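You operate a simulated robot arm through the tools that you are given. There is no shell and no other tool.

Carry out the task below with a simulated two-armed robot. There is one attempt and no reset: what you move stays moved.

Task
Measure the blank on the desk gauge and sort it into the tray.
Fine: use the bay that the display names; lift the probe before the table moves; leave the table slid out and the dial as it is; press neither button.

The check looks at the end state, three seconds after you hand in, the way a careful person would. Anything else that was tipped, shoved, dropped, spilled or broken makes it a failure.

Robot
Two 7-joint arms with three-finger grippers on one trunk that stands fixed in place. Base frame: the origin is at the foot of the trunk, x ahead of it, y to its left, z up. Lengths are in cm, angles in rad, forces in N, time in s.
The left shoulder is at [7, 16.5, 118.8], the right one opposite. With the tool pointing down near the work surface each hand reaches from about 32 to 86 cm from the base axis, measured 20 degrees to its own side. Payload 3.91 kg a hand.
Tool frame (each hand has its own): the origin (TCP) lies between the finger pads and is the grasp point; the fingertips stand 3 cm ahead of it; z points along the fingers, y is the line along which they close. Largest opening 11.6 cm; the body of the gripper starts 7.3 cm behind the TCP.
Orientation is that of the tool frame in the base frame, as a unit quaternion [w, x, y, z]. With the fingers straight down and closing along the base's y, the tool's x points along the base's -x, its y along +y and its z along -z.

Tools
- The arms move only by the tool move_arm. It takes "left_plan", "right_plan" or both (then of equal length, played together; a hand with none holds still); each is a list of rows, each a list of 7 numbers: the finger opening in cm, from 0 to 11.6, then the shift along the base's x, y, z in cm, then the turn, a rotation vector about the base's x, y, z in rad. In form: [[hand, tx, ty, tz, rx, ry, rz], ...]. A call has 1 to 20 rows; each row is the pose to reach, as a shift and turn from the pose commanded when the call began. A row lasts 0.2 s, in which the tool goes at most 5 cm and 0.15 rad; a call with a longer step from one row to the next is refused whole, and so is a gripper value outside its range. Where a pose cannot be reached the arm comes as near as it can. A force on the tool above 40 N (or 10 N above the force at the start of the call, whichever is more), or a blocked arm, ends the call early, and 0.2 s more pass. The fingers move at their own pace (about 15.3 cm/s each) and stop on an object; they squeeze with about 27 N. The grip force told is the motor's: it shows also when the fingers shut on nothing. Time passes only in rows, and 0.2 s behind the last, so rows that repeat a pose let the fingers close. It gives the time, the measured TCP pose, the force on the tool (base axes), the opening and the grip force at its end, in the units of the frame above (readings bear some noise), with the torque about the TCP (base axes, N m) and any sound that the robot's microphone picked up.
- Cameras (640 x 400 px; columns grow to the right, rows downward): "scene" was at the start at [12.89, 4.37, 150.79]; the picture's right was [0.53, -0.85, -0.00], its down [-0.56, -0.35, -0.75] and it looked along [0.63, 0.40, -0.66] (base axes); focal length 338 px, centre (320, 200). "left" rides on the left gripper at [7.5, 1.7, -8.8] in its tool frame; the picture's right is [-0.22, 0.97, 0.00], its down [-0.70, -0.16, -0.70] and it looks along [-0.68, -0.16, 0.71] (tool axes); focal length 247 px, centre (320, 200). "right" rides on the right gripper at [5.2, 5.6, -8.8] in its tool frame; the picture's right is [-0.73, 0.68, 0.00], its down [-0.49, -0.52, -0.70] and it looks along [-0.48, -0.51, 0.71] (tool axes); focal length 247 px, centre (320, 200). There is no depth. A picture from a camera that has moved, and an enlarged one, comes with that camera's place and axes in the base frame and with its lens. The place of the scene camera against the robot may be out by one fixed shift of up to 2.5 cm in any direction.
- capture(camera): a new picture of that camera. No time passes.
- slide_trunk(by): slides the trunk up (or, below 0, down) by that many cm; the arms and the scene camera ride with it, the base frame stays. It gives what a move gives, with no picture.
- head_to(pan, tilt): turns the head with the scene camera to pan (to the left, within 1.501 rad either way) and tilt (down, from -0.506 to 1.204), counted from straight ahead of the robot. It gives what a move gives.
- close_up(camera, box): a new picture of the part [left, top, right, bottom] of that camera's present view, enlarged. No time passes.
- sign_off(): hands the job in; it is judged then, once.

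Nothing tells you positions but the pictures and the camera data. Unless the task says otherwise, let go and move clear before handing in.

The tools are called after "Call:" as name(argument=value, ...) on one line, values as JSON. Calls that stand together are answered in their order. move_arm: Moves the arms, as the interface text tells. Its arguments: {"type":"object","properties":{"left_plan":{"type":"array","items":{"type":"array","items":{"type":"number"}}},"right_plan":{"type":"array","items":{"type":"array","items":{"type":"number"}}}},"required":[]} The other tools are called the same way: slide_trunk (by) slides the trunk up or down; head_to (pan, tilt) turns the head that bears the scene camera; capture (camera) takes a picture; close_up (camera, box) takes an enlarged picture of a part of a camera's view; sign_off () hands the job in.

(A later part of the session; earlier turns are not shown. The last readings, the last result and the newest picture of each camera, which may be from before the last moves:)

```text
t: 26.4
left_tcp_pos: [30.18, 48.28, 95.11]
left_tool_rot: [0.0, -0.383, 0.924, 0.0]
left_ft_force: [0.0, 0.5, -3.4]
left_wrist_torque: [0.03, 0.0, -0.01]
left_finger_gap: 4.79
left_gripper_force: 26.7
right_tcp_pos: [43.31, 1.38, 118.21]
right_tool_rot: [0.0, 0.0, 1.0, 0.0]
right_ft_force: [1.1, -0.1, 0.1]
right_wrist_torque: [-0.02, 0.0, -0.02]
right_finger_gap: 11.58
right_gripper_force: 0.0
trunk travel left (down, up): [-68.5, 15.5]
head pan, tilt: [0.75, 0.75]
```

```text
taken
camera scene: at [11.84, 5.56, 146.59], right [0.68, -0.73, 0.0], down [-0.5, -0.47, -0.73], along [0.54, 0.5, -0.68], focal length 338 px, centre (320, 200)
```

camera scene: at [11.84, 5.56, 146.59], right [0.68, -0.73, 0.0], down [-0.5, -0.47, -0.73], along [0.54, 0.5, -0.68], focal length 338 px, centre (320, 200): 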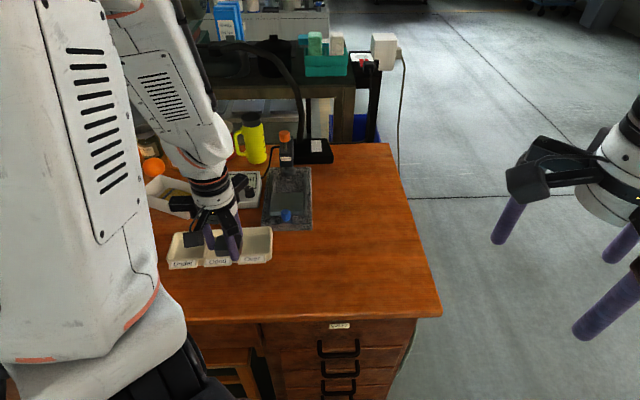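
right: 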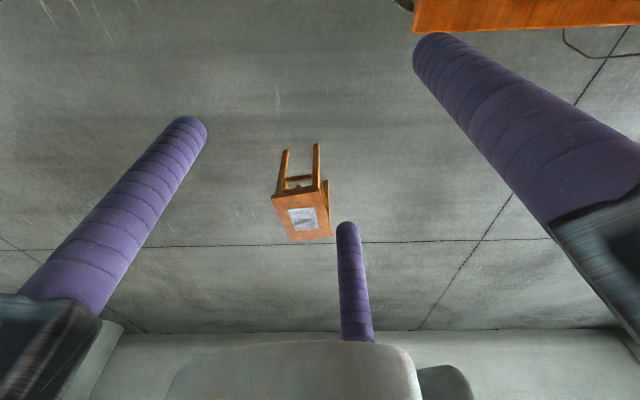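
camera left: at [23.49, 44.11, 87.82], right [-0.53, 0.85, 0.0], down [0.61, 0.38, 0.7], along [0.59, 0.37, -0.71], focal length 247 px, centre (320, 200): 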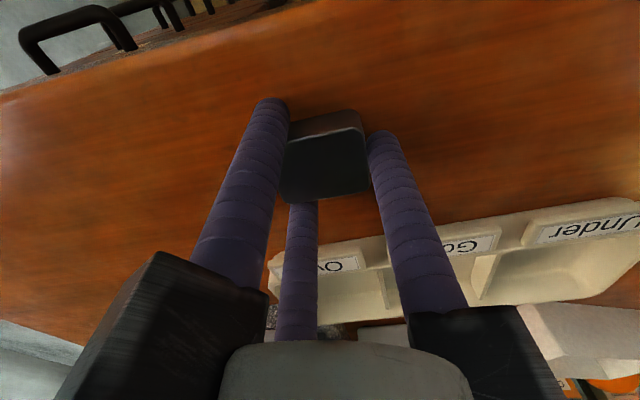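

The blank hangs level and weighs about 0.35 kg. Two independent views agree on the table plate: centre near [55.2, 59.5], top z ≈ 79.9. I'll carry the blank to above the plate at a safe height and check alignment.

Call:
move_arm(left_plan=[[3, 4, 1.8, 0, 0, 0, 0], [3, 8, 3.6, 0, 0, 0, 0], [3, 12, 5.4, 0, 0, 0, 0], [3, 16, 7.2, 0, 0, 0, 0], [3, 20, 9, 0, 0, 0, 0], [3, 23, 10.4, 0, 0, 0, 0], [3, 24.9, 11.1, 0, 0, 0, 0], [3, 24.9, 11.1, 0, 0, 0, 0]])

Call:
capture(camera="left")

Call:
capture(camera="scene")

Call:
close_up(camera="scene", box=[210, 100, 350, 250])

```text
t: 28.2
left_tcp_pos: [55.1, 59.25, 94.96]
left_tool_rot: [0.0, -0.383, 0.924, 0.0]
left_ft_force: [0.2, 1.4, -2.0]
left_wrist_torque: [-0.01, -0.01, 0.02]
left_finger_gap: 4.78
left_gripper_force: 27.3
right_tcp_pos: [43.42, 1.48, 118.21]
right_tool_rot: [0.001, -0.001, 1.0, 0.001]
right_ft_force: [0.3, 0.8, -0.7]
right_wrist_torque: [0.01, -0.02, -0.01]
right_finger_gap: 11.6
right_gripper_force: 0.0
trunk travel left (down, up): [-68.5, 15.5]
head pan, tilt: [0.75, 0.75]
```

```text
taken
camera left: at [48.45, 55.26, 103.83], right [-0.53, 0.85, 0.0], down [0.61, 0.38, 0.7], along [0.59, 0.37, -0.71], focal length 247 px, centre (320, 200)
```

left: 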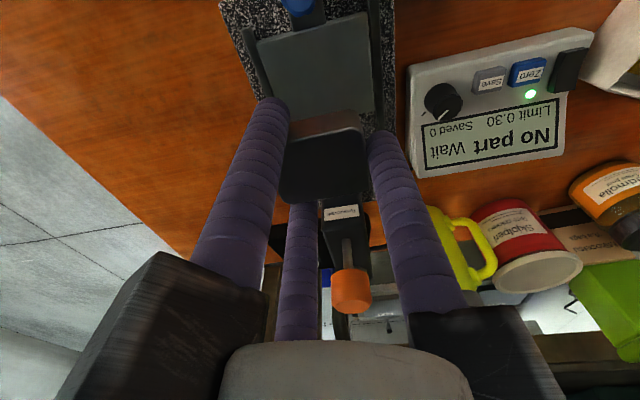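

```text
taken
camera scene: at [11.83, 5.57, 146.59], right [0.68, -0.73, 0.0], down [-0.5, -0.47, -0.73], along [0.53, 0.5, -0.68], focal length 338 px, centre (320, 200)
```

scene: 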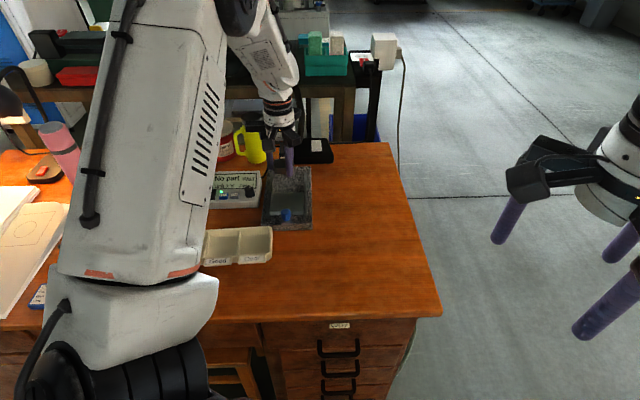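

```text
2.67 times, centred on (280, 175) of scene
camera zoom: at [11.83, 5.57, 146.59], right [0.68, -0.73, 0.0], down [-0.5, -0.47, -0.73], along [0.53, 0.5, -0.68], focal length 903 px, centre (427, 267)
```

zoom: 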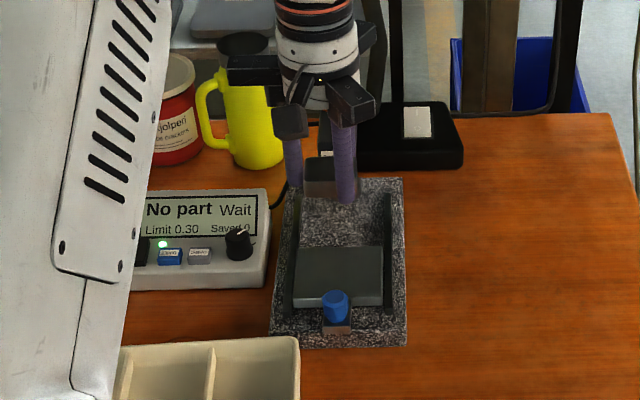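

The hand is above the gauge. I'll enlarge the wrist view to refine the plate and cap positions from here.

Call:
close_up(camera="left", box=[210, 0, 410, 125])

Call:
close_up(camera="left", box=[260, 180, 420, 320])

```text
3.20 times, centred on (310, 62) of left
camera zoom: at [48.45, 55.26, 103.83], right [-0.53, 0.85, 0.0], down [0.61, 0.38, 0.7], along [0.59, 0.37, -0.71], focal length 790 px, centre (352, 640)
```

zoom: 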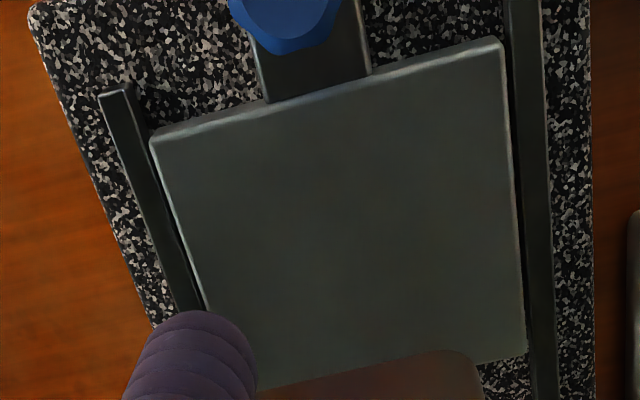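

```text
2.86 times, centred on (340, 250) of left
camera zoom: at [48.45, 55.26, 103.83], right [-0.53, 0.85, 0.0], down [0.61, 0.38, 0.7], along [0.59, 0.37, -0.71], focal length 706 px, centre (263, 57)
```

zoom: 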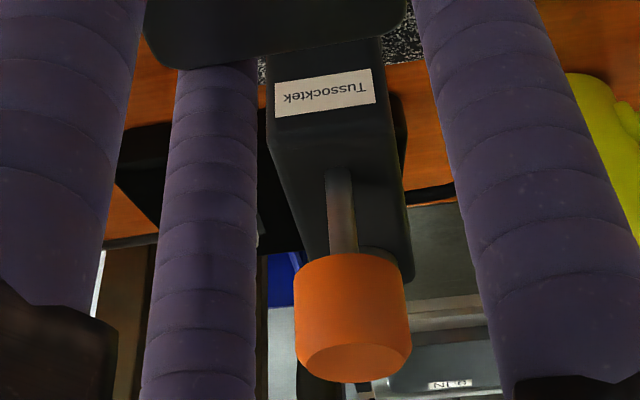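

The plate centre is confirmed near [55.1, 59.5] and the cap lies on the same centre line. I'll descend with the blank to about 1.5 cm above the plate.

Call:
move_arm(left_plan=[[3, 0, 0.2, -3, 0, 0, 0], [3, 0, 0.2, -6, 0, 0, 0], [3, 0, 0.2, -8.5, 0, 0, 0], [3, 0, 0.2, -10, 0, 0, 0], [3, 0, 0.2, -10, 0, 0, 0]])

Call:
capture(camera="left")

Call:
close_up(camera="scene", box=[210, 100, 350, 250])

```text
t: 29.4
left_tcp_pos: [54.89, 59.55, 85.04]
left_tool_rot: [0.0, -0.382, 0.924, 0.0]
left_ft_force: [-0.3, -1.2, -2.8]
left_wrist_torque: [0.0, 0.01, -0.05]
left_finger_gap: 4.81
left_gripper_force: 26.8
right_tcp_pos: [43.29, 1.4, 118.06]
right_tool_rot: [0.0, 0.0, 1.0, 0.0]
right_ft_force: [0.0, -0.7, 0.5]
right_wrist_torque: [0.01, 0.01, -0.02]
right_finger_gap: 11.61
right_gripper_force: 0.0
trunk travel left (down, up): [-68.5, 15.5]
head pan, tilt: [0.75, 0.75]
```

```text
taken
camera left: at [48.4, 55.53, 93.8], right [-0.53, 0.85, 0.0], down [0.61, 0.38, 0.7], along [0.59, 0.37, -0.71], focal length 247 px, centre (320, 200)
```

left: 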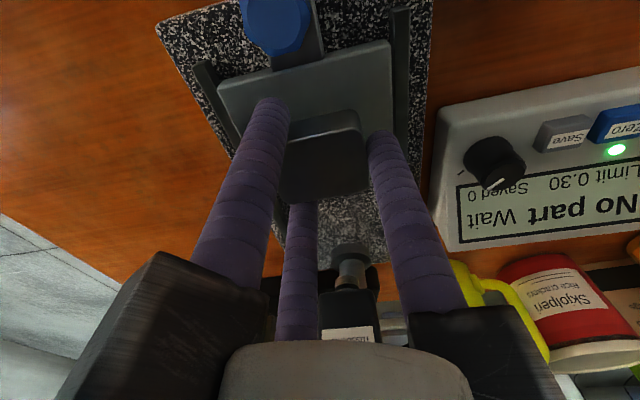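

```text
2.67 times, centred on (280, 175) of scene
camera zoom: at [11.85, 5.55, 146.59], right [0.68, -0.73, 0.0], down [-0.5, -0.47, -0.73], along [0.53, 0.5, -0.68], focal length 903 px, centre (427, 267)
```

zoom: 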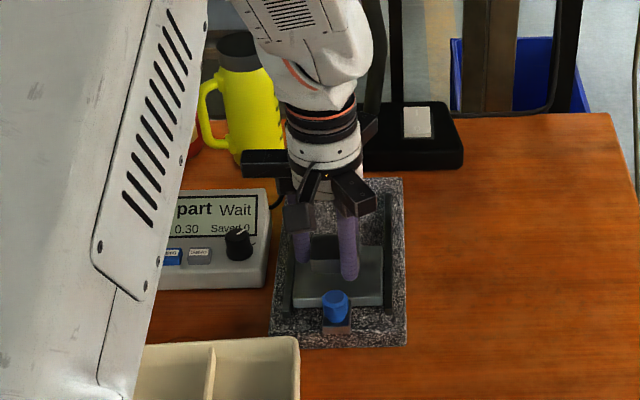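

Call:
close_up(camera="left", box=[290, 220, 410, 350])

Call:
close_up(camera="left", box=[220, 60, 420, 220])

```text
3.08 times, centred on (350, 285) of left
camera zoom: at [48.4, 55.53, 93.8], right [-0.53, 0.85, 0.0], down [0.61, 0.38, 0.7], along [0.59, 0.37, -0.71], focal length 760 px, centre (228, -62)
```

zoom: 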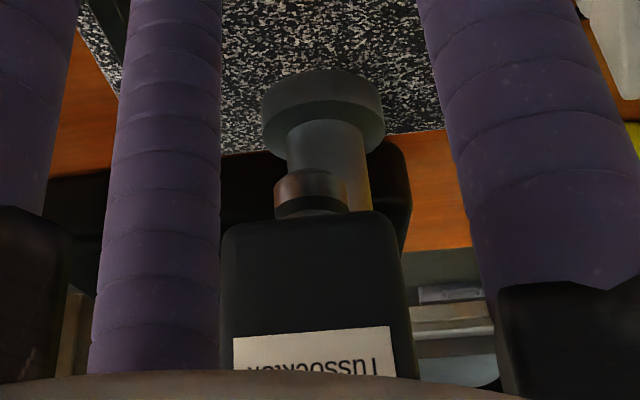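

```text
2.50 times, centred on (320, 140) of left
camera zoom: at [48.4, 55.53, 93.8], right [-0.53, 0.85, 0.0], down [0.61, 0.38, 0.7], along [0.59, 0.37, -0.71], focal length 617 px, centre (320, 350)
```

zoom: 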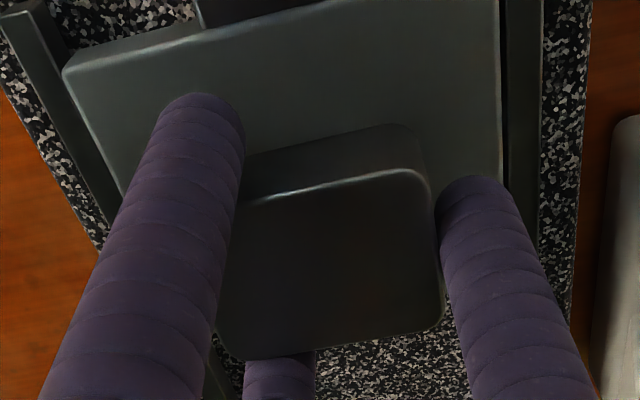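

The probe tip is a small flat disc tucked just under the head, so the probe is up and clear. I'll lower the blank slowly and watch the force for contact with the plate.

Call:
move_arm(left_plan=[[3, 0.1, 0.05, -0.4, 0, 0, 0], [3, 0.1, 0.05, -0.7, 0, 0, 0], [3, 0.1, 0.05, -0.9, 0, 0, 0], [3, 0.1, 0.05, -1.0, 0, 0, 0]])

Call:
close_up(camera="left", box=[220, 60, 420, 220])

```text
t: 30.4
left_tcp_pos: [55.13, 59.68, 83.93]
left_tool_rot: [0.001, -0.383, 0.924, 0.0]
left_ft_force: [-0.5, -0.7, -2.5]
left_wrist_torque: [0.04, 0.02, 0.02]
left_finger_gap: 4.81
left_gripper_force: 26.9
right_tcp_pos: [43.38, 1.46, 118.13]
right_tool_rot: [-0.001, 0.0, 1.0, 0.0]
right_ft_force: [-0.2, 0.5, -0.5]
right_wrist_torque: [0.06, 0.0, -0.03]
right_finger_gap: 11.59
right_gripper_force: 0.1
trunk travel left (down, up): [-68.5, 15.5]
head pan, tilt: [0.75, 0.75]
```

```text
2.50 times, centred on (320, 140) of left
camera zoom: at [48.53, 55.56, 92.77], right [-0.53, 0.85, 0.0], down [0.61, 0.38, 0.7], along [0.59, 0.37, -0.71], focal length 617 px, centre (320, 350)
```

zoom: 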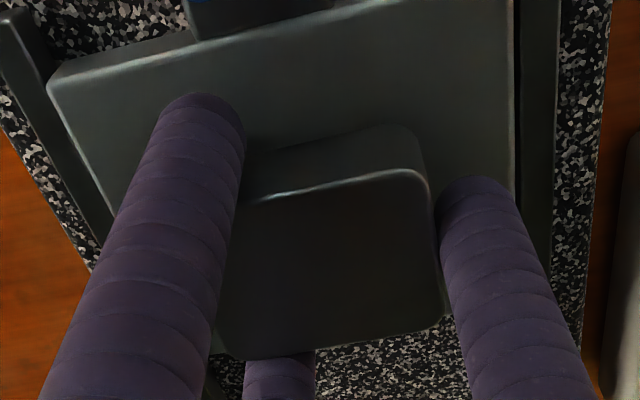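

Call:
move_arm(left_plan=[[3, 0, 0, -0.15, 0, 0, 0], [3, 0, 0, -0.3, 0, 0, 0], [3, 0, 0, -0.3, 0, 0, 0]])

```text
t: 31.2
left_tcp_pos: [55.08, 59.62, 83.72]
left_tool_rot: [0.0, -0.383, 0.924, 0.0]
left_ft_force: [0.2, -0.1, -3.4]
left_wrist_torque: [-0.01, -0.01, 0.03]
left_finger_gap: 4.82
left_gripper_force: 27.0
right_tcp_pos: [43.29, 1.47, 118.15]
right_tool_rot: [0.0, 0.0, 1.0, 0.0]
right_ft_force: [-0.7, -0.8, 0.0]
right_wrist_torque: [-0.01, 0.01, 0.01]
right_finger_gap: 11.57
right_gripper_force: 0.0
trunk travel left (down, up): [-68.5, 15.5]
head pan, tilt: [0.75, 0.75]
```

Call:
move_arm(left_plan=[[3, 0, 0, -0.12, 0, 0, 0], [3, 0, 0, -0.25, 0, 0, 0], [3, 0, 0, -0.25, 0, 0, 0]])

Call:
close_up(camera="scene", box=[250, 140, 330, 230])

```text
t: 32.0
left_tcp_pos: [55.21, 59.65, 83.48]
left_tool_rot: [0.0, -0.383, 0.924, 0.001]
left_ft_force: [0.7, -0.4, -2.0]
left_wrist_torque: [-0.01, 0.01, 0.03]
left_finger_gap: 4.78
left_gripper_force: 26.6
right_tcp_pos: [43.48, 1.36, 118.07]
right_tool_rot: [-0.001, 0.0, 1.0, 0.0]
right_ft_force: [-0.1, 0.2, 0.4]
right_wrist_torque: [0.0, 0.02, 0.02]
right_finger_gap: 11.6
right_gripper_force: 0.1
trunk travel left (down, up): [-68.5, 15.5]
head pan, tilt: [0.75, 0.75]
```

```text
4.44 times, centred on (290, 185) of scene
camera zoom: at [11.89, 5.59, 146.58], right [0.68, -0.73, 0.0], down [-0.5, -0.47, -0.73], along [0.53, 0.5, -0.68], focal length 1505 px, centre (453, 267)
```

zoom: 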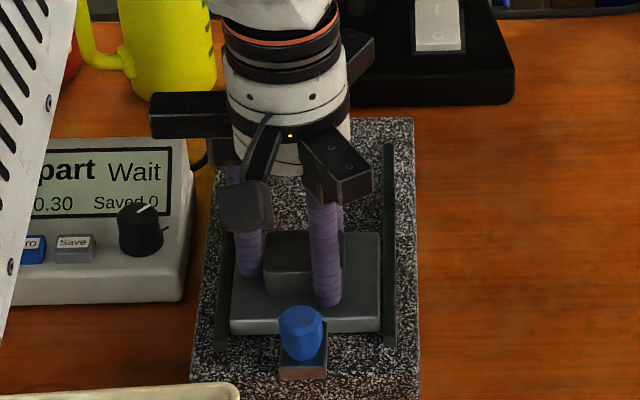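

Call:
move_arm(left_plan=[[3, 0, 0, -0.1, 0, 0, 0], [3, 0, 0, -0.2, 0, 0, 0], [3, 0, 0, -0.2, 0, 0, 0]])

```text
t: 32.8
left_tcp_pos: [55.14, 59.64, 83.37]
left_tool_rot: [0.001, -0.383, 0.924, 0.001]
left_ft_force: [0.7, 3.8, 11.3]
left_wrist_torque: [-0.09, 0.21, -0.03]
left_finger_gap: 4.8
left_gripper_force: 27.0
right_tcp_pos: [43.37, 1.26, 118.19]
right_tool_rot: [0.0, 0.0, 1.0, 0.0]
right_ft_force: [0.5, 1.1, 0.4]
right_wrist_torque: [-0.01, -0.01, 0.0]
right_finger_gap: 11.61
right_gripper_force: 0.1
trunk travel left (down, up): [-68.5, 15.5]
head pan, tilt: [0.75, 0.75]
```

The force shows contact, so the blank is resting on the plate. I'll ease off slightly and open just enough to release without touching the rails.

Call:
move_arm(left_plan=[[3, 0, 0, 0.1, 0, 0, 0], [4.9, 0, 0, 0.1, 0, 0, 0], [5.2, 0, 0, 0.1, 0, 0, 0], [5.8, 0, 0, 0.1, 0, 0, 0], [5.8, 0, 0, 0.1, 0, 0, 0]])

Call:
close_up(camera="left", box=[220, 60, 420, 220])

```text
t: 34.0
left_tcp_pos: [55.03, 59.59, 83.44]
left_tool_rot: [0.0, -0.383, 0.924, 0.0]
left_ft_force: [0.3, 2.8, 8.0]
left_wrist_torque: [-0.06, 0.1, -0.04]
left_finger_gap: 5.68
left_gripper_force: 0.0
right_tcp_pos: [43.33, 1.22, 118.11]
right_tool_rot: [0.0, 0.001, 1.0, 0.001]
right_ft_force: [0.3, 0.3, -0.7]
right_wrist_torque: [-0.02, 0.0, 0.02]
right_finger_gap: 11.6
right_gripper_force: 0.1
trunk travel left (down, up): [-68.5, 15.5]
head pan, tilt: [0.75, 0.75]
```

```text
2.50 times, centred on (320, 140) of left
camera zoom: at [48.47, 55.48, 92.21], right [-0.53, 0.85, 0.0], down [0.6, 0.38, 0.7], along [0.59, 0.37, -0.71], focal length 617 px, centre (320, 350)
```

zoom: 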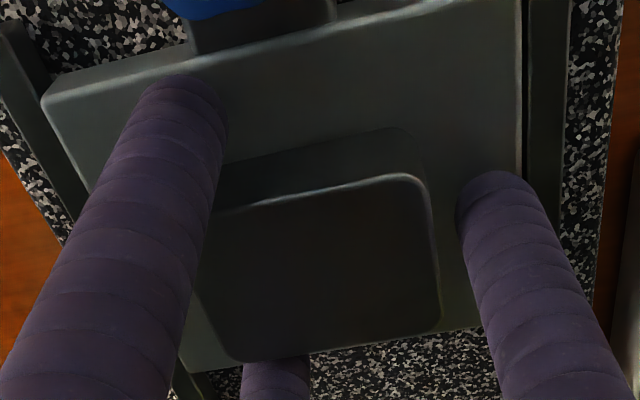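

The blank is released, but the hand still reads about 8 N upward, so something on the hand is lightly bearing on the gauge. I'll raise a few millimetres and recheck.

Call:
move_arm(left_plan=[[5.8, 0, 0, 0.1, 0, 0, 0], [5.8, 0, 0, 0.2, 0, 0, 0], [5.8, 0, 0, 0.2, 0, 0, 0]])

Call:
capture(camera="left")

Call:
close_up(camera="scene", box=[250, 140, 330, 230])

```text
t: 34.8
left_tcp_pos: [55.03, 59.54, 83.53]
left_tool_rot: [0.0, -0.382, 0.924, 0.0]
left_ft_force: [-0.7, 1.1, -0.1]
left_wrist_torque: [-0.01, -0.01, 0.01]
left_finger_gap: 5.8
left_gripper_force: 0.0
right_tcp_pos: [43.55, 1.34, 118.2]
right_tool_rot: [0.001, 0.0, 1.0, 0.0]
right_ft_force: [0.5, 0.0, -0.3]
right_wrist_torque: [-0.01, 0.01, 0.0]
right_finger_gap: 11.6
right_gripper_force: 0.1
trunk travel left (down, up): [-68.5, 15.5]
head pan, tilt: [0.75, 0.75]
```

```text
taken
camera left: at [48.5, 55.5, 92.36], right [-0.53, 0.85, 0.0], down [0.61, 0.38, 0.7], along [0.59, 0.37, -0.71], focal length 247 px, centre (320, 200)
```

left: 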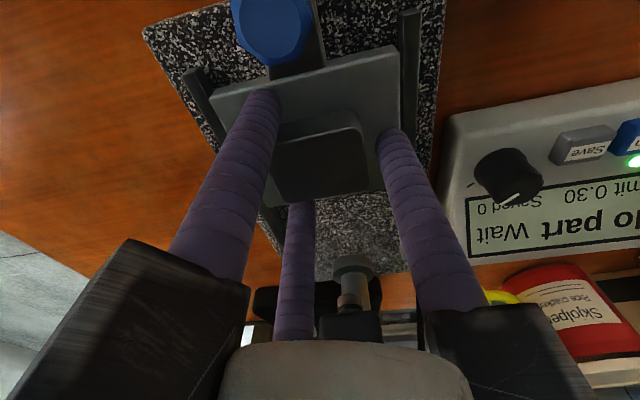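

```text
4.44 times, centred on (290, 185) of scene
camera zoom: at [11.83, 5.54, 146.58], right [0.68, -0.73, 0.0], down [-0.5, -0.47, -0.73], along [0.53, 0.5, -0.68], focal length 1505 px, centre (453, 267)
```

zoom: 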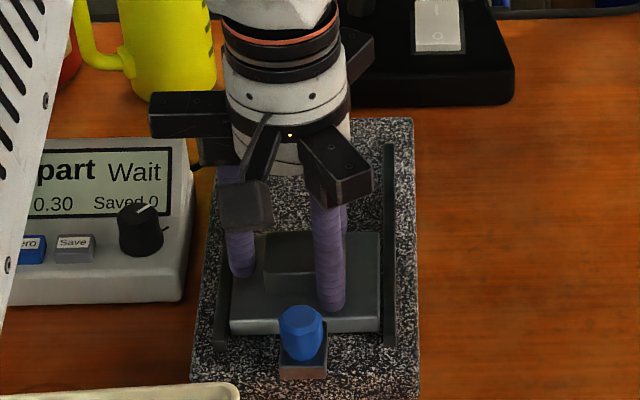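

The hand is free now. I'll rise straight up past the blank, back away from the probe head, and inspect the placed blank.

Call:
move_arm(left_plan=[[5.8, 0, 0, 1.5, 0, 0, 0], [5.8, 0, 0, 3.5, 0, 0, 0], [7, -1.4, -1.4, 7, 0, 0, 0], [7, -3.5, -3.5, 10, 0, 0, 0], [7, -6, -6, 13, 0, 0, 0], [7, -8, -8, 15, 0, 0, 0], [7, -8, -8, 15, 0, 0, 0]])

Call:
capture(camera="left")

Call:
close_up(camera="scene", box=[210, 110, 340, 240])

```text
t: 36.4
left_tcp_pos: [47.02, 51.59, 98.48]
left_tool_rot: [-0.001, -0.382, 0.924, 0.0]
left_ft_force: [-0.2, 0.1, -0.6]
left_wrist_torque: [-0.03, 0.02, -0.02]
left_finger_gap: 6.98
left_gripper_force: 0.1
right_tcp_pos: [43.49, 1.62, 118.14]
right_tool_rot: [-0.001, 0.0, 1.0, 0.0]
right_ft_force: [0.4, 0.1, -0.8]
right_wrist_torque: [-0.02, 0.05, -0.02]
right_finger_gap: 11.59
right_gripper_force: 0.1
trunk travel left (down, up): [-68.5, 15.5]
head pan, tilt: [0.75, 0.75]
```

```text
taken
camera left: at [40.57, 47.57, 107.32], right [-0.53, 0.85, 0.0], down [0.61, 0.38, 0.7], along [0.59, 0.37, -0.72], focal length 247 px, centre (320, 200)
```

left: 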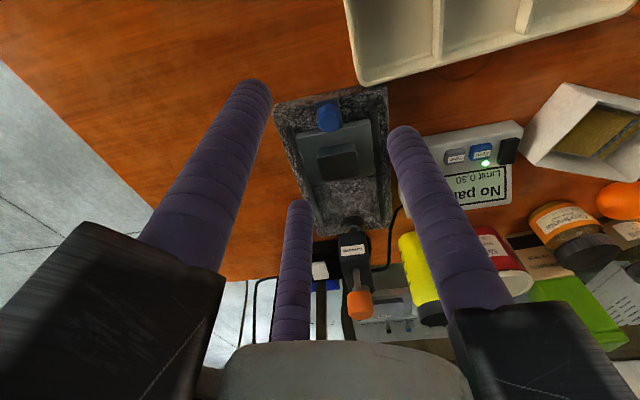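

```text
3.08 times, centred on (275, 175) of scene
camera zoom: at [11.95, 5.66, 146.57], right [0.68, -0.73, 0.0], down [-0.5, -0.47, -0.73], along [0.53, 0.5, -0.68], focal length 1042 px, centre (458, 277)
```

zoom: 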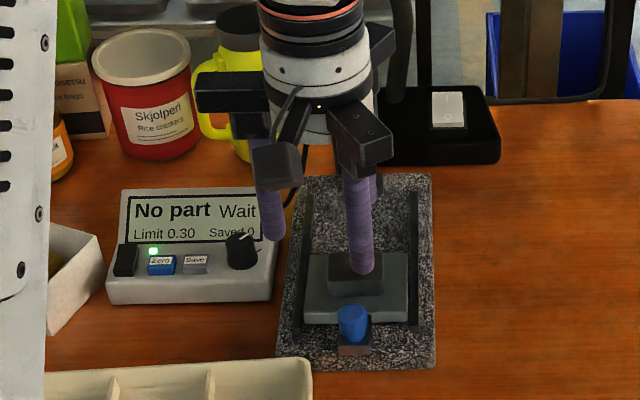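

The blank sits squarely on the plate. Next I'll measure the knob and cap from this clear view.

Call:
close_up(camera="left", box=[265, 80, 405, 220])

Call:
close_up(camera="left", box=[300, 205, 420, 340])

```text
2.86 times, centred on (335, 150) of left
camera zoom: at [40.57, 47.57, 107.32], right [-0.53, 0.85, 0.0], down [0.61, 0.38, 0.7], along [0.59, 0.37, -0.72], focal length 706 px, centre (277, 343)
```

zoom: 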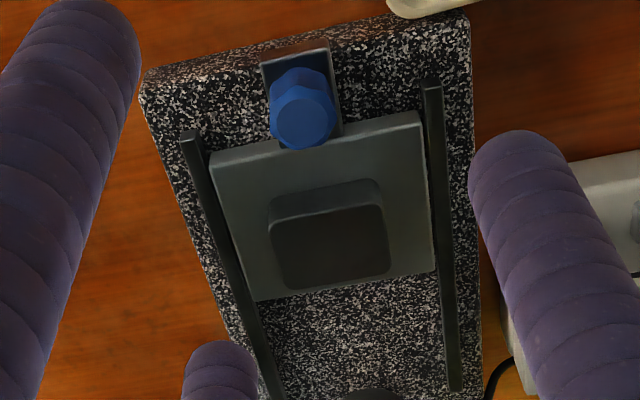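

```text
2.96 times, centred on (360, 272) of left
camera zoom: at [40.57, 47.57, 107.32], right [-0.53, 0.85, 0.0], down [0.61, 0.38, 0.7], along [0.59, 0.37, -0.72], focal length 732 px, centre (202, -15)
```

zoom: 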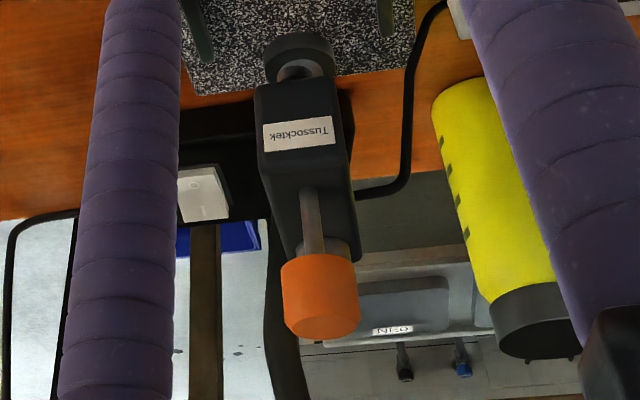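

The knob top is at about [50.9, 55.4, 82.3] and the cap spans z 93.9–96.3 over roughly [62.0, 66.4]. I'll tilt the left hand back about 0.35 rad so its body stays clear of the probe head, and hover over the knob.

Call:
move_arm(left_plan=[[4.2, 0.5, 0.5, -1.5, 0.0619, -0.0619, 0], [4.2, 1.2, 1.2, -3, 0.1238, -0.1238, 0], [4.2, 2, 2, -5, 0.1856, -0.1856, 0], [4.2, 2.8, 2.8, -7, 0.2475, -0.2475, 0], [4.2, 3.29, 3.24, -8.5, 0.2475, -0.2475, 0], [4.2, 3.29, 3.24, -8.5, 0.2475, -0.2475, 0]])

Call:
capture(camera="left")

Call:
close_up(camera="scene", box=[230, 120, 350, 240])

```text
t: 37.8
left_tcp_pos: [50.38, 54.7, 90.09]
left_tool_rot: [0.161, -0.377, 0.91, 0.067]
left_ft_force: [-0.8, -0.6, 0.0]
left_wrist_torque: [0.02, 0.02, 0.0]
left_finger_gap: 4.19
left_gripper_force: 0.1
right_tcp_pos: [43.35, 1.32, 118.23]
right_tool_rot: [0.0, 0.0, 1.0, 0.0]
right_ft_force: [-0.6, 0.2, -0.3]
right_wrist_torque: [0.02, -0.01, 0.02]
right_finger_gap: 11.59
right_gripper_force: 0.1
trunk travel left (down, up): [-68.5, 15.5]
head pan, tilt: [0.75, 0.75]
```

```text
taken
camera left: at [41.96, 48.86, 95.77], right [-0.54, 0.84, 0.08], down [0.41, 0.18, 0.9], along [0.74, 0.52, -0.44], focal length 247 px, centre (320, 200)
```

left: 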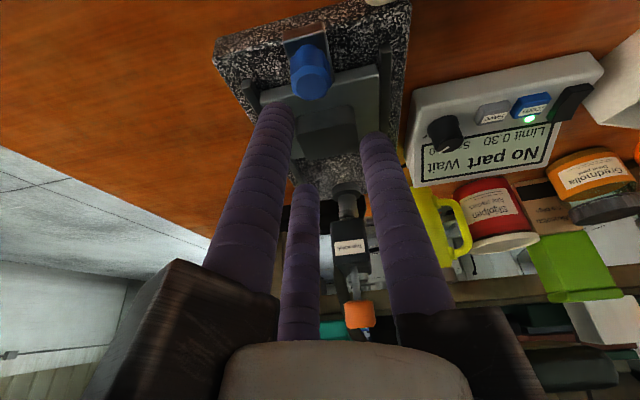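

```text
3.33 times, centred on (290, 180) of scene
camera zoom: at [11.8, 5.51, 146.59], right [0.68, -0.73, 0.0], down [-0.5, -0.47, -0.73], along [0.53, 0.5, -0.68], focal length 1128 px, centre (420, 267)
```

zoom: 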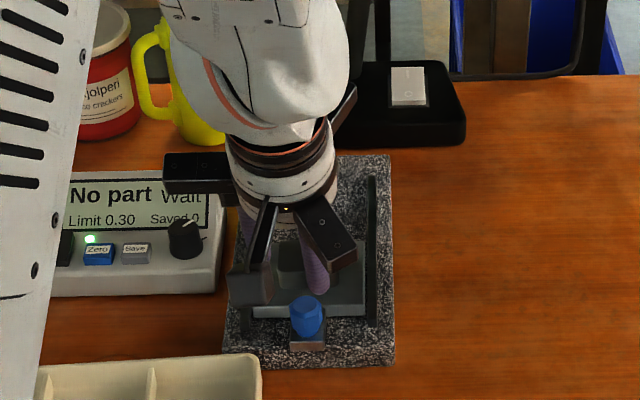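

The knob is lined up with the tilted tool. I'll lower the open fingers around it in small steps.

Call:
move_arm(left_plan=[[4.2, 0.05, 0.1, -1.5, 0, 0, 0], [4.2, 0.05, 0.1, -3, 0, 0, 0], [4.2, 0.05, 0.1, -4, 0, 0, 0], [4.2, 0.05, 0.1, -5, 0, 0, 0], [4.2, 0.05, 0.1, -5, 0, 0, 0]])

Call:
capture(camera="left")

Call:
close_up(camera="scene", box=[250, 150, 330, 240])

```text
t: 39.0
left_tcp_pos: [50.54, 54.89, 84.95]
left_tool_rot: [0.161, -0.377, 0.91, 0.068]
left_ft_force: [-0.1, -1.0, -0.5]
left_wrist_torque: [0.0, 0.02, -0.01]
left_finger_gap: 4.24
left_gripper_force: 0.1
right_tcp_pos: [43.49, 1.47, 118.15]
right_tool_rot: [0.0, -0.001, 1.0, 0.001]
right_ft_force: [-0.2, -0.2, -0.5]
right_wrist_torque: [0.0, 0.03, 0.0]
right_finger_gap: 11.58
right_gripper_force: 0.1
trunk travel left (down, up): [-68.5, 15.5]
head pan, tilt: [0.75, 0.75]
```

```text
taken
camera left: at [42.04, 48.98, 90.76], right [-0.54, 0.84, 0.08], down [0.41, 0.18, 0.9], along [0.74, 0.52, -0.44], focal length 247 px, centre (320, 200)
```

left: 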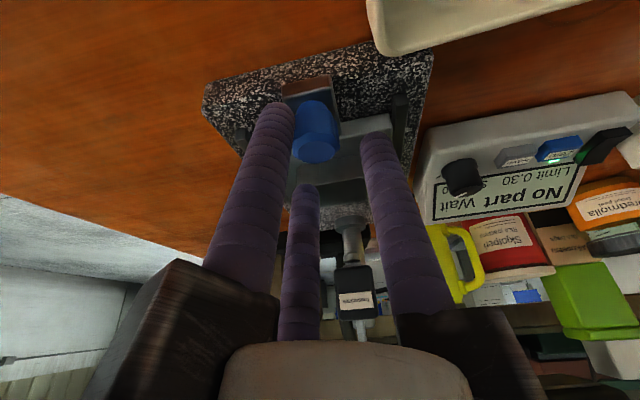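

```text
4.44 times, centred on (290, 195) of scene
camera zoom: at [11.82, 5.53, 146.59], right [0.68, -0.73, 0.0], down [-0.5, -0.47, -0.73], along [0.53, 0.5, -0.68], focal length 1505 px, centre (453, 222)
```

zoom: 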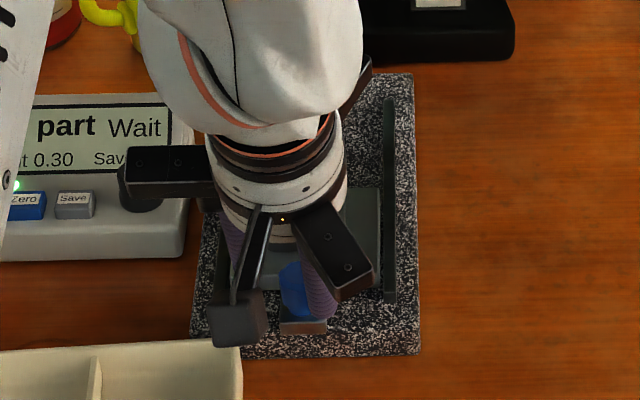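

Call:
move_arm(left_plan=[[4.2, 0, 0, -0.7, 0, 0, 0], [4.2, 0, 0, -1.3, 0, 0, 0], [4.2, 0, 0, -1.3, 0, 0, 0]])

Call:
close_up(camera="left", box=[200, 60, 440, 260])

```text
t: 39.8
left_tcp_pos: [50.42, 54.86, 83.71]
left_tool_rot: [0.161, -0.378, 0.909, 0.067]
left_ft_force: [-1.1, -0.9, 3.2]
left_wrist_torque: [-0.11, 0.05, 0.0]
left_finger_gap: 4.21
left_gripper_force: 0.0
right_tcp_pos: [43.33, 1.36, 118.13]
right_tool_rot: [-0.001, 0.001, 1.0, 0.001]
right_ft_force: [0.6, 0.4, 0.3]
right_wrist_torque: [-0.01, 0.04, 0.04]
right_finger_gap: 11.6
right_gripper_force: 0.0
trunk travel left (down, up): [-68.5, 15.5]
head pan, tilt: [0.75, 0.75]
```

```text
2.00 times, centred on (320, 160) of left
camera zoom: at [42.02, 48.98, 89.47], right [-0.54, 0.84, 0.08], down [0.41, 0.18, 0.9], along [0.74, 0.52, -0.44], focal length 494 px, centre (320, 280)
```

zoom: 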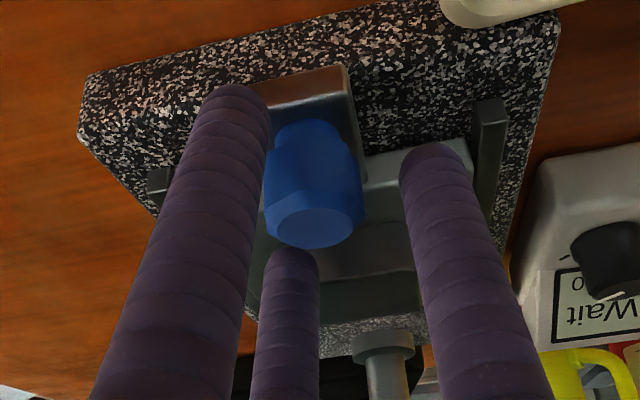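

There's a light touch on the handle block, so I'll raise 1.5 mm and then close on the knob to find its diameter.

Call:
move_arm(left_plan=[[4.2, 0, 0, 0.2, 0, 0, 0], [3.4, 0, 0, 0.2, 0, 0, 0], [2.8, 0, 0, 0.2, 0, 0, 0], [2.8, 0, 0, 0.2, 0, 0, 0]])

Call:
close_up(camera="left", box=[200, 60, 440, 260])

```text
t: 40.8
left_tcp_pos: [50.39, 54.91, 83.93]
left_tool_rot: [0.161, -0.377, 0.91, 0.066]
left_ft_force: [0.2, -3.6, -0.4]
left_wrist_torque: [-0.13, 0.04, -0.01]
left_finger_gap: 2.99
left_gripper_force: 2.1
right_tcp_pos: [43.31, 1.39, 118.1]
right_tool_rot: [0.001, -0.001, 1.0, 0.002]
right_ft_force: [-0.3, 0.1, 1.3]
right_wrist_torque: [-0.02, -0.01, -0.01]
right_finger_gap: 11.6
right_gripper_force: 0.0
trunk travel left (down, up): [-68.5, 15.5]
head pan, tilt: [0.75, 0.75]
```

```text
2.00 times, centred on (320, 160) of left
camera zoom: at [42.05, 49.0, 89.66], right [-0.54, 0.84, 0.08], down [0.41, 0.18, 0.9], along [0.74, 0.52, -0.44], focal length 494 px, centre (320, 280)
```

zoom: 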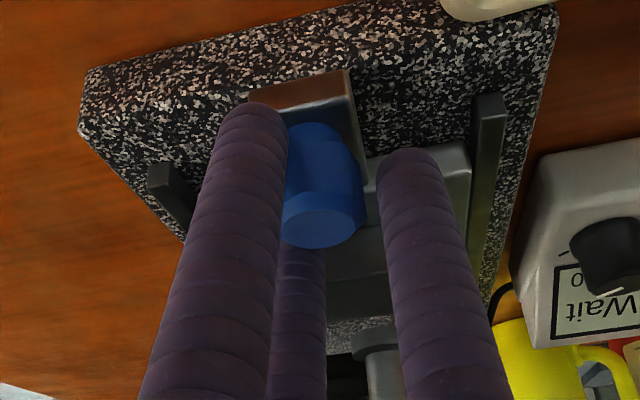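

The knob sits slightly towards one side of the grip, so I'll re-centre by about 2 mm and close again.

Call:
move_arm(left_plan=[[3.5, 0, 0, 0, 0, 0, 0], [3.5, 0.14, -0.14, 0, 0, 0, 0], [3.0, 0.14, -0.14, 0, 0, 0, 0], [2.4, 0.14, -0.14, 0, 0, 0, 0], [2.4, 0.14, -0.14, 0, 0, 0, 0]])

Call:
close_up(camera="left", box=[200, 60, 440, 260])

```text
t: 42.0
left_tcp_pos: [50.63, 54.87, 83.94]
left_tool_rot: [0.161, -0.376, 0.91, 0.067]
left_ft_force: [1.3, -1.9, -0.7]
left_wrist_torque: [-0.07, 0.02, -0.01]
left_finger_gap: 2.7
left_gripper_force: 2.4
right_tcp_pos: [43.42, 1.24, 118.1]
right_tool_rot: [-0.001, 0.0, 1.0, 0.001]
right_ft_force: [0.0, -1.0, 0.3]
right_wrist_torque: [0.0, -0.01, -0.01]
right_finger_gap: 11.62
right_gripper_force: 0.3
trunk travel left (down, up): [-68.5, 15.5]
head pan, tilt: [0.75, 0.75]
```

```text
2.00 times, centred on (320, 160) of left
camera zoom: at [42.22, 48.9, 89.66], right [-0.54, 0.84, 0.08], down [0.41, 0.18, 0.9], along [0.74, 0.52, -0.44], focal length 494 px, centre (320, 280)
```

zoom: 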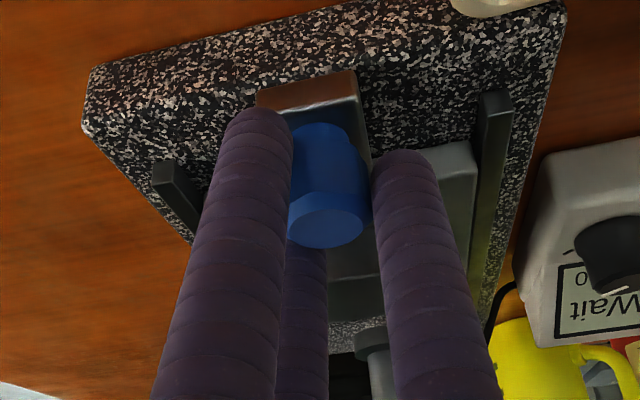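

The knob is now held evenly at gap 2.7. The probe is up, so I'll start sliding the table in, first a short 2 cm test.

Call:
move_arm(left_plan=[[2.4, 0.35, 0.35, 0, 0, 0, 0], [2.4, 0.8, 0.8, 0, 0, 0, 0], [2.4, 1.2, 1.2, 0, 0, 0, 0], [2.4, 1.5, 1.5, 0, 0, 0, 0], [2.4, 1.5, 1.5, 0, 0, 0, 0]])

Call:
capture(camera="left")

Call:
close_up(camera="scene", box=[250, 120, 340, 240])

```text
t: 43.2
left_tcp_pos: [52.19, 56.34, 83.9]
left_tool_rot: [0.162, -0.377, 0.91, 0.067]
left_ft_force: [2.5, -1.5, 2.0]
left_wrist_torque: [-0.11, -0.11, -0.01]
left_finger_gap: 2.68
left_gripper_force: 3.1
right_tcp_pos: [43.32, 1.33, 118.28]
right_tool_rot: [0.0, -0.001, 1.0, 0.0]
right_ft_force: [-0.4, 0.3, 0.3]
right_wrist_torque: [-0.03, -0.02, -0.02]
right_finger_gap: 11.6
right_gripper_force: 0.1
trunk travel left (down, up): [-68.5, 15.5]
head pan, tilt: [0.75, 0.75]
```

```text
taken
camera left: at [43.73, 50.41, 89.67], right [-0.54, 0.84, 0.08], down [0.41, 0.18, 0.9], along [0.74, 0.52, -0.44], focal length 247 px, centre (320, 200)
```

left: 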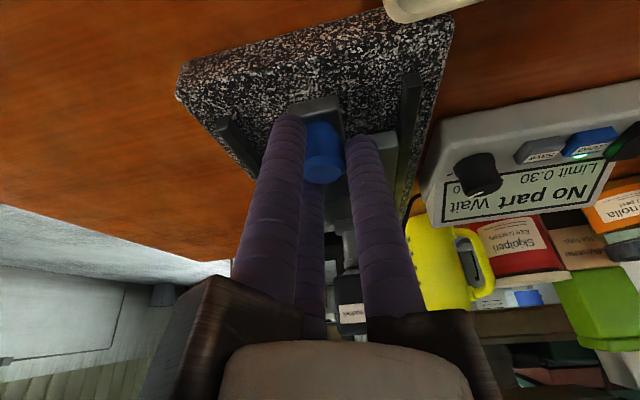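

```text
3.33 times, centred on (295, 180) of scene
camera zoom: at [11.88, 5.51, 146.59], right [0.68, -0.73, 0.0], down [-0.5, -0.47, -0.73], along [0.53, 0.5, -0.68], focal length 1128 px, centre (403, 267)
```

zoom: 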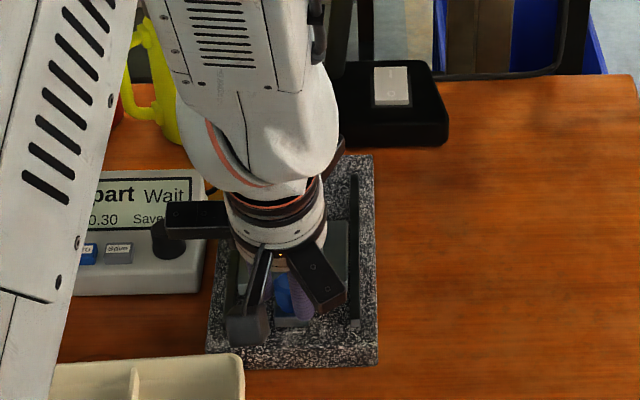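

The table slides freely at low force. I'll continue another 4 cm and check clearance to the probe head.

Call:
move_arm(left_plan=[[2.4, 0.4, 0.4, 0, 0, 0, 0], [2.4, 0.9, 0.9, 0, 0, 0, 0], [2.4, 1.4, 1.4, 0, 0, 0, 0], [2.4, 1.9, 1.9, 0, 0, 0, 0], [2.4, 2.4, 2.4, 0, 0, 0, 0], [2.4, 2.9, 2.9, 0, 0, 0, 0], [2.4, 2.9, 2.9, 0, 0, 0, 0]])

Call:
capture(camera="left")

Call:
close_up(camera="scene", box=[250, 120, 340, 240])

```text
t: 44.8
left_tcp_pos: [55.03, 59.15, 83.87]
left_tool_rot: [0.161, -0.378, 0.909, 0.067]
left_ft_force: [1.5, -1.2, 2.2]
left_wrist_torque: [-0.08, -0.1, -0.03]
left_finger_gap: 2.68
left_gripper_force: 2.7
right_tcp_pos: [43.47, 1.44, 118.37]
right_tool_rot: [0.0, 0.0, 1.0, 0.001]
right_ft_force: [0.2, -0.4, 0.1]
right_wrist_torque: [-0.01, -0.01, 0.0]
right_finger_gap: 11.58
right_gripper_force: 0.1
trunk travel left (down, up): [-68.5, 15.5]
head pan, tilt: [0.75, 0.75]
```

```text
taken
camera left: at [46.6, 53.28, 89.63], right [-0.54, 0.84, 0.08], down [0.41, 0.18, 0.9], along [0.74, 0.52, -0.44], focal length 247 px, centre (320, 200)
```

left: 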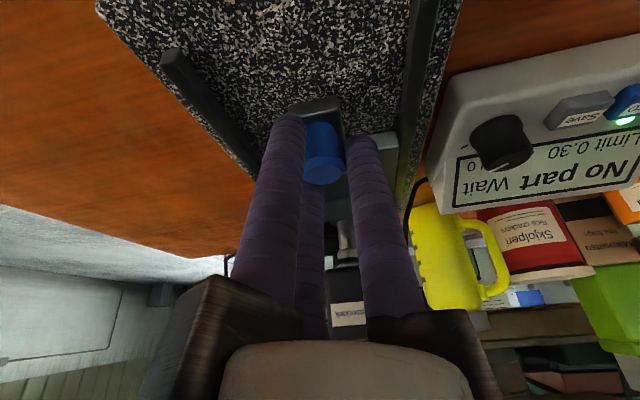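

```text
3.33 times, centred on (295, 180) of scene
camera zoom: at [11.86, 5.52, 146.58], right [0.68, -0.73, 0.0], down [-0.5, -0.47, -0.73], along [0.53, 0.5, -0.68], focal length 1128 px, centre (403, 267)
```

zoom: 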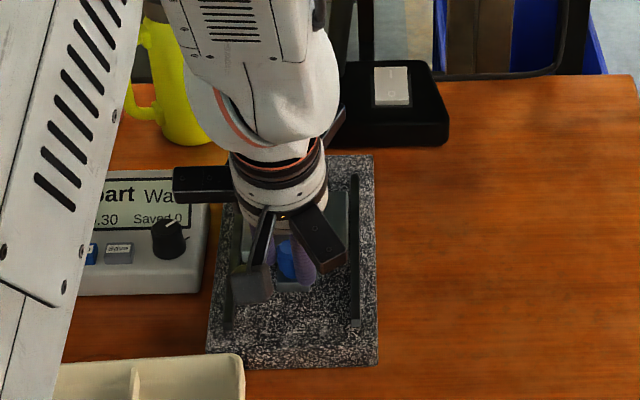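

Call:
move_arm(left_plan=[[2.4, 0.35, 0.35, 0, 0, 0, 0], [2.4, 0.7, 0.7, 0, 0, 0, 0], [2.4, 1.1, 1.1, 0, 0, 0, 0], [2.4, 1.5, 1.5, 0, 0, 0, 0], [2.4, 1.8, 1.8, 0, 0, 0, 0], [2.4, 1.8, 1.8, 0, 0, 0, 0]])

Call:
capture(camera="left")

Call:
close_up(camera="left", box=[250, 180, 430, 350])

```text
t: 46.2
left_tcp_pos: [56.79, 61.05, 83.89]
left_tool_rot: [0.162, -0.377, 0.91, 0.067]
left_ft_force: [4.2, 1.4, 1.1]
left_wrist_torque: [-0.17, 0.7, -0.24]
left_finger_gap: 2.64
left_gripper_force: 44.8
right_tcp_pos: [43.41, 1.39, 118.11]
right_tool_rot: [-0.001, 0.0, 1.0, 0.0]
right_ft_force: [0.1, 0.0, 0.8]
right_wrist_torque: [0.03, 0.0, 0.01]
right_finger_gap: 11.61
right_gripper_force: 0.0
trunk travel left (down, up): [-68.5, 15.5]
head pan, tilt: [0.75, 0.75]
```

```text
taken
camera left: at [48.45, 55.14, 89.63], right [-0.54, 0.84, 0.08], down [0.41, 0.18, 0.9], along [0.74, 0.52, -0.44], focal length 247 px, centre (320, 200)
```

left: 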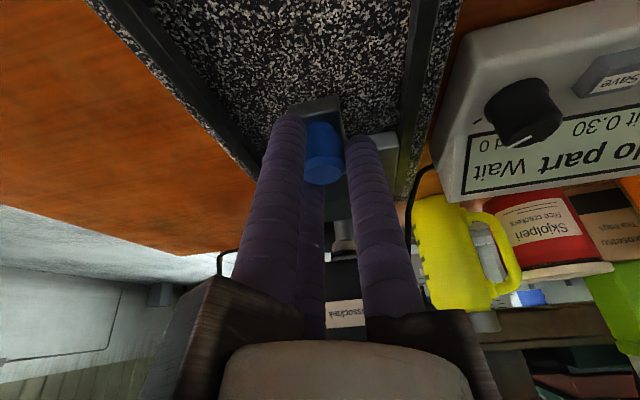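

```text
2.35 times, centred on (340, 265) of left
camera zoom: at [48.45, 55.14, 89.63], right [-0.54, 0.84, 0.08], down [0.41, 0.18, 0.9], along [0.74, 0.52, -0.44], focal length 581 px, centre (273, 47)
```

zoom: 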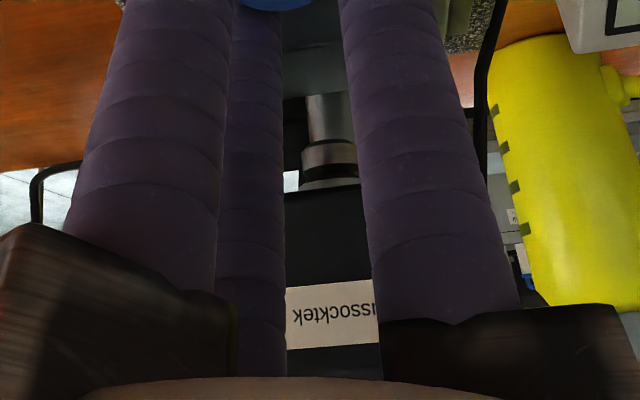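

The table has moved with the hand about 8.7 cm, but the grip force has built up to 45 N. I'll relax the fingers slightly and re-read before pushing any further.

Call:
move_arm(left_plan=[[2.9, 0, 0, 0, 0, 0, 0], [2.9, 0, 0, 0, 0, 0, 0]])

Call:
close_up(camera="left", box=[240, 90, 400, 210])

Call:
close_up(camera="scene", box=[250, 100, 340, 220])

```text
t: 46.8
left_tcp_pos: [56.82, 60.93, 83.93]
left_tool_rot: [0.161, -0.377, 0.91, 0.067]
left_ft_force: [2.3, -0.2, 0.8]
left_wrist_torque: [0.05, -0.06, -0.02]
left_finger_gap: 2.97
left_gripper_force: 0.5
right_tcp_pos: [43.4, 1.39, 118.24]
right_tool_rot: [0.001, 0.0, 1.0, 0.0]
right_ft_force: [0.4, 0.8, -0.6]
right_wrist_torque: [0.02, -0.05, -0.04]
right_finger_gap: 11.6
right_gripper_force: 0.2
trunk travel left (down, up): [-68.5, 15.5]
head pan, tilt: [0.75, 0.75]
```

```text
3.33 times, centred on (320, 150) of left
camera zoom: at [48.39, 55.11, 89.63], right [-0.54, 0.84, 0.08], down [0.41, 0.18, 0.9], along [0.74, 0.52, -0.44], focal length 823 px, centre (320, 367)
```

zoom: 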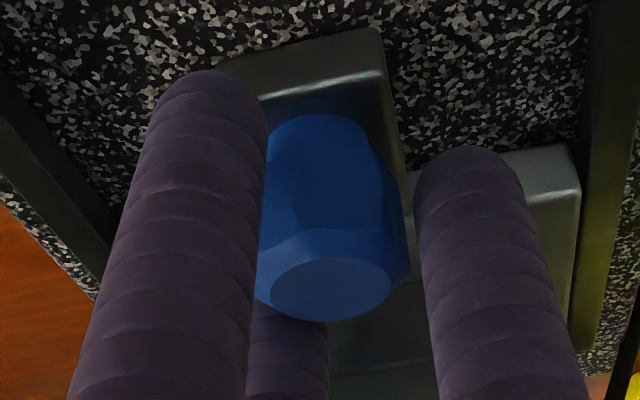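

```text
3.33 times, centred on (295, 160) of scene
camera zoom: at [11.87, 5.57, 146.58], right [0.68, -0.73, 0.0], down [-0.5, -0.47, -0.73], along [0.53, 0.5, -0.68], focal length 1128 px, centre (403, 333)
```

zoom: 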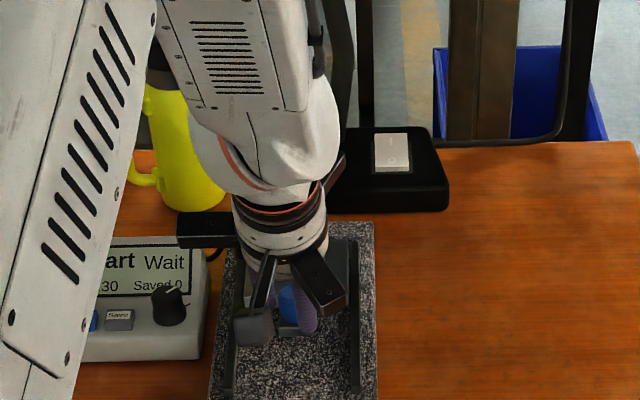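

Call:
move_arm(left_plan=[[2.8, 0.15, 0.15, 0, 0, 0, 0], [2.8, 0.3, 0.3, 0, 0, 0, 0], [2.8, 0.45, 0.45, 0, 0, 0, 0], [2.8, 0.45, 0.45, 0, 0, 0, 0]])

Call:
close_up(camera="left", box=[240, 90, 400, 210])

```text
t: 47.8
left_tcp_pos: [57.24, 61.3, 84.03]
left_tool_rot: [0.16, -0.377, 0.91, 0.065]
left_ft_force: [-1.9, -6.0, -0.4]
left_wrist_torque: [-0.2, 0.11, -0.02]
left_finger_gap: 3.12
left_gripper_force: 3.2
right_tcp_pos: [43.31, 1.39, 118.15]
right_tool_rot: [0.0, 0.0, 1.0, 0.0]
right_ft_force: [-0.4, -0.4, 0.0]
right_wrist_torque: [-0.01, -0.02, 0.0]
right_finger_gap: 11.6
right_gripper_force: 0.1
trunk travel left (down, up): [-68.5, 15.5]
head pan, tilt: [0.75, 0.75]
```

```text
3.33 times, centred on (320, 150) of left
camera zoom: at [48.83, 55.44, 89.68], right [-0.54, 0.84, 0.08], down [0.41, 0.18, 0.9], along [0.74, 0.52, -0.44], focal length 823 px, centre (320, 367)
```

zoom: 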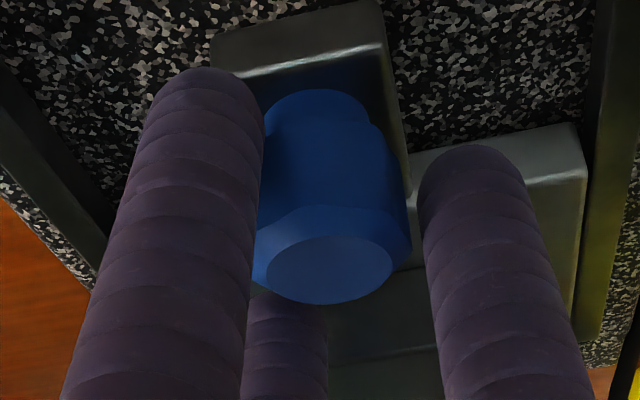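

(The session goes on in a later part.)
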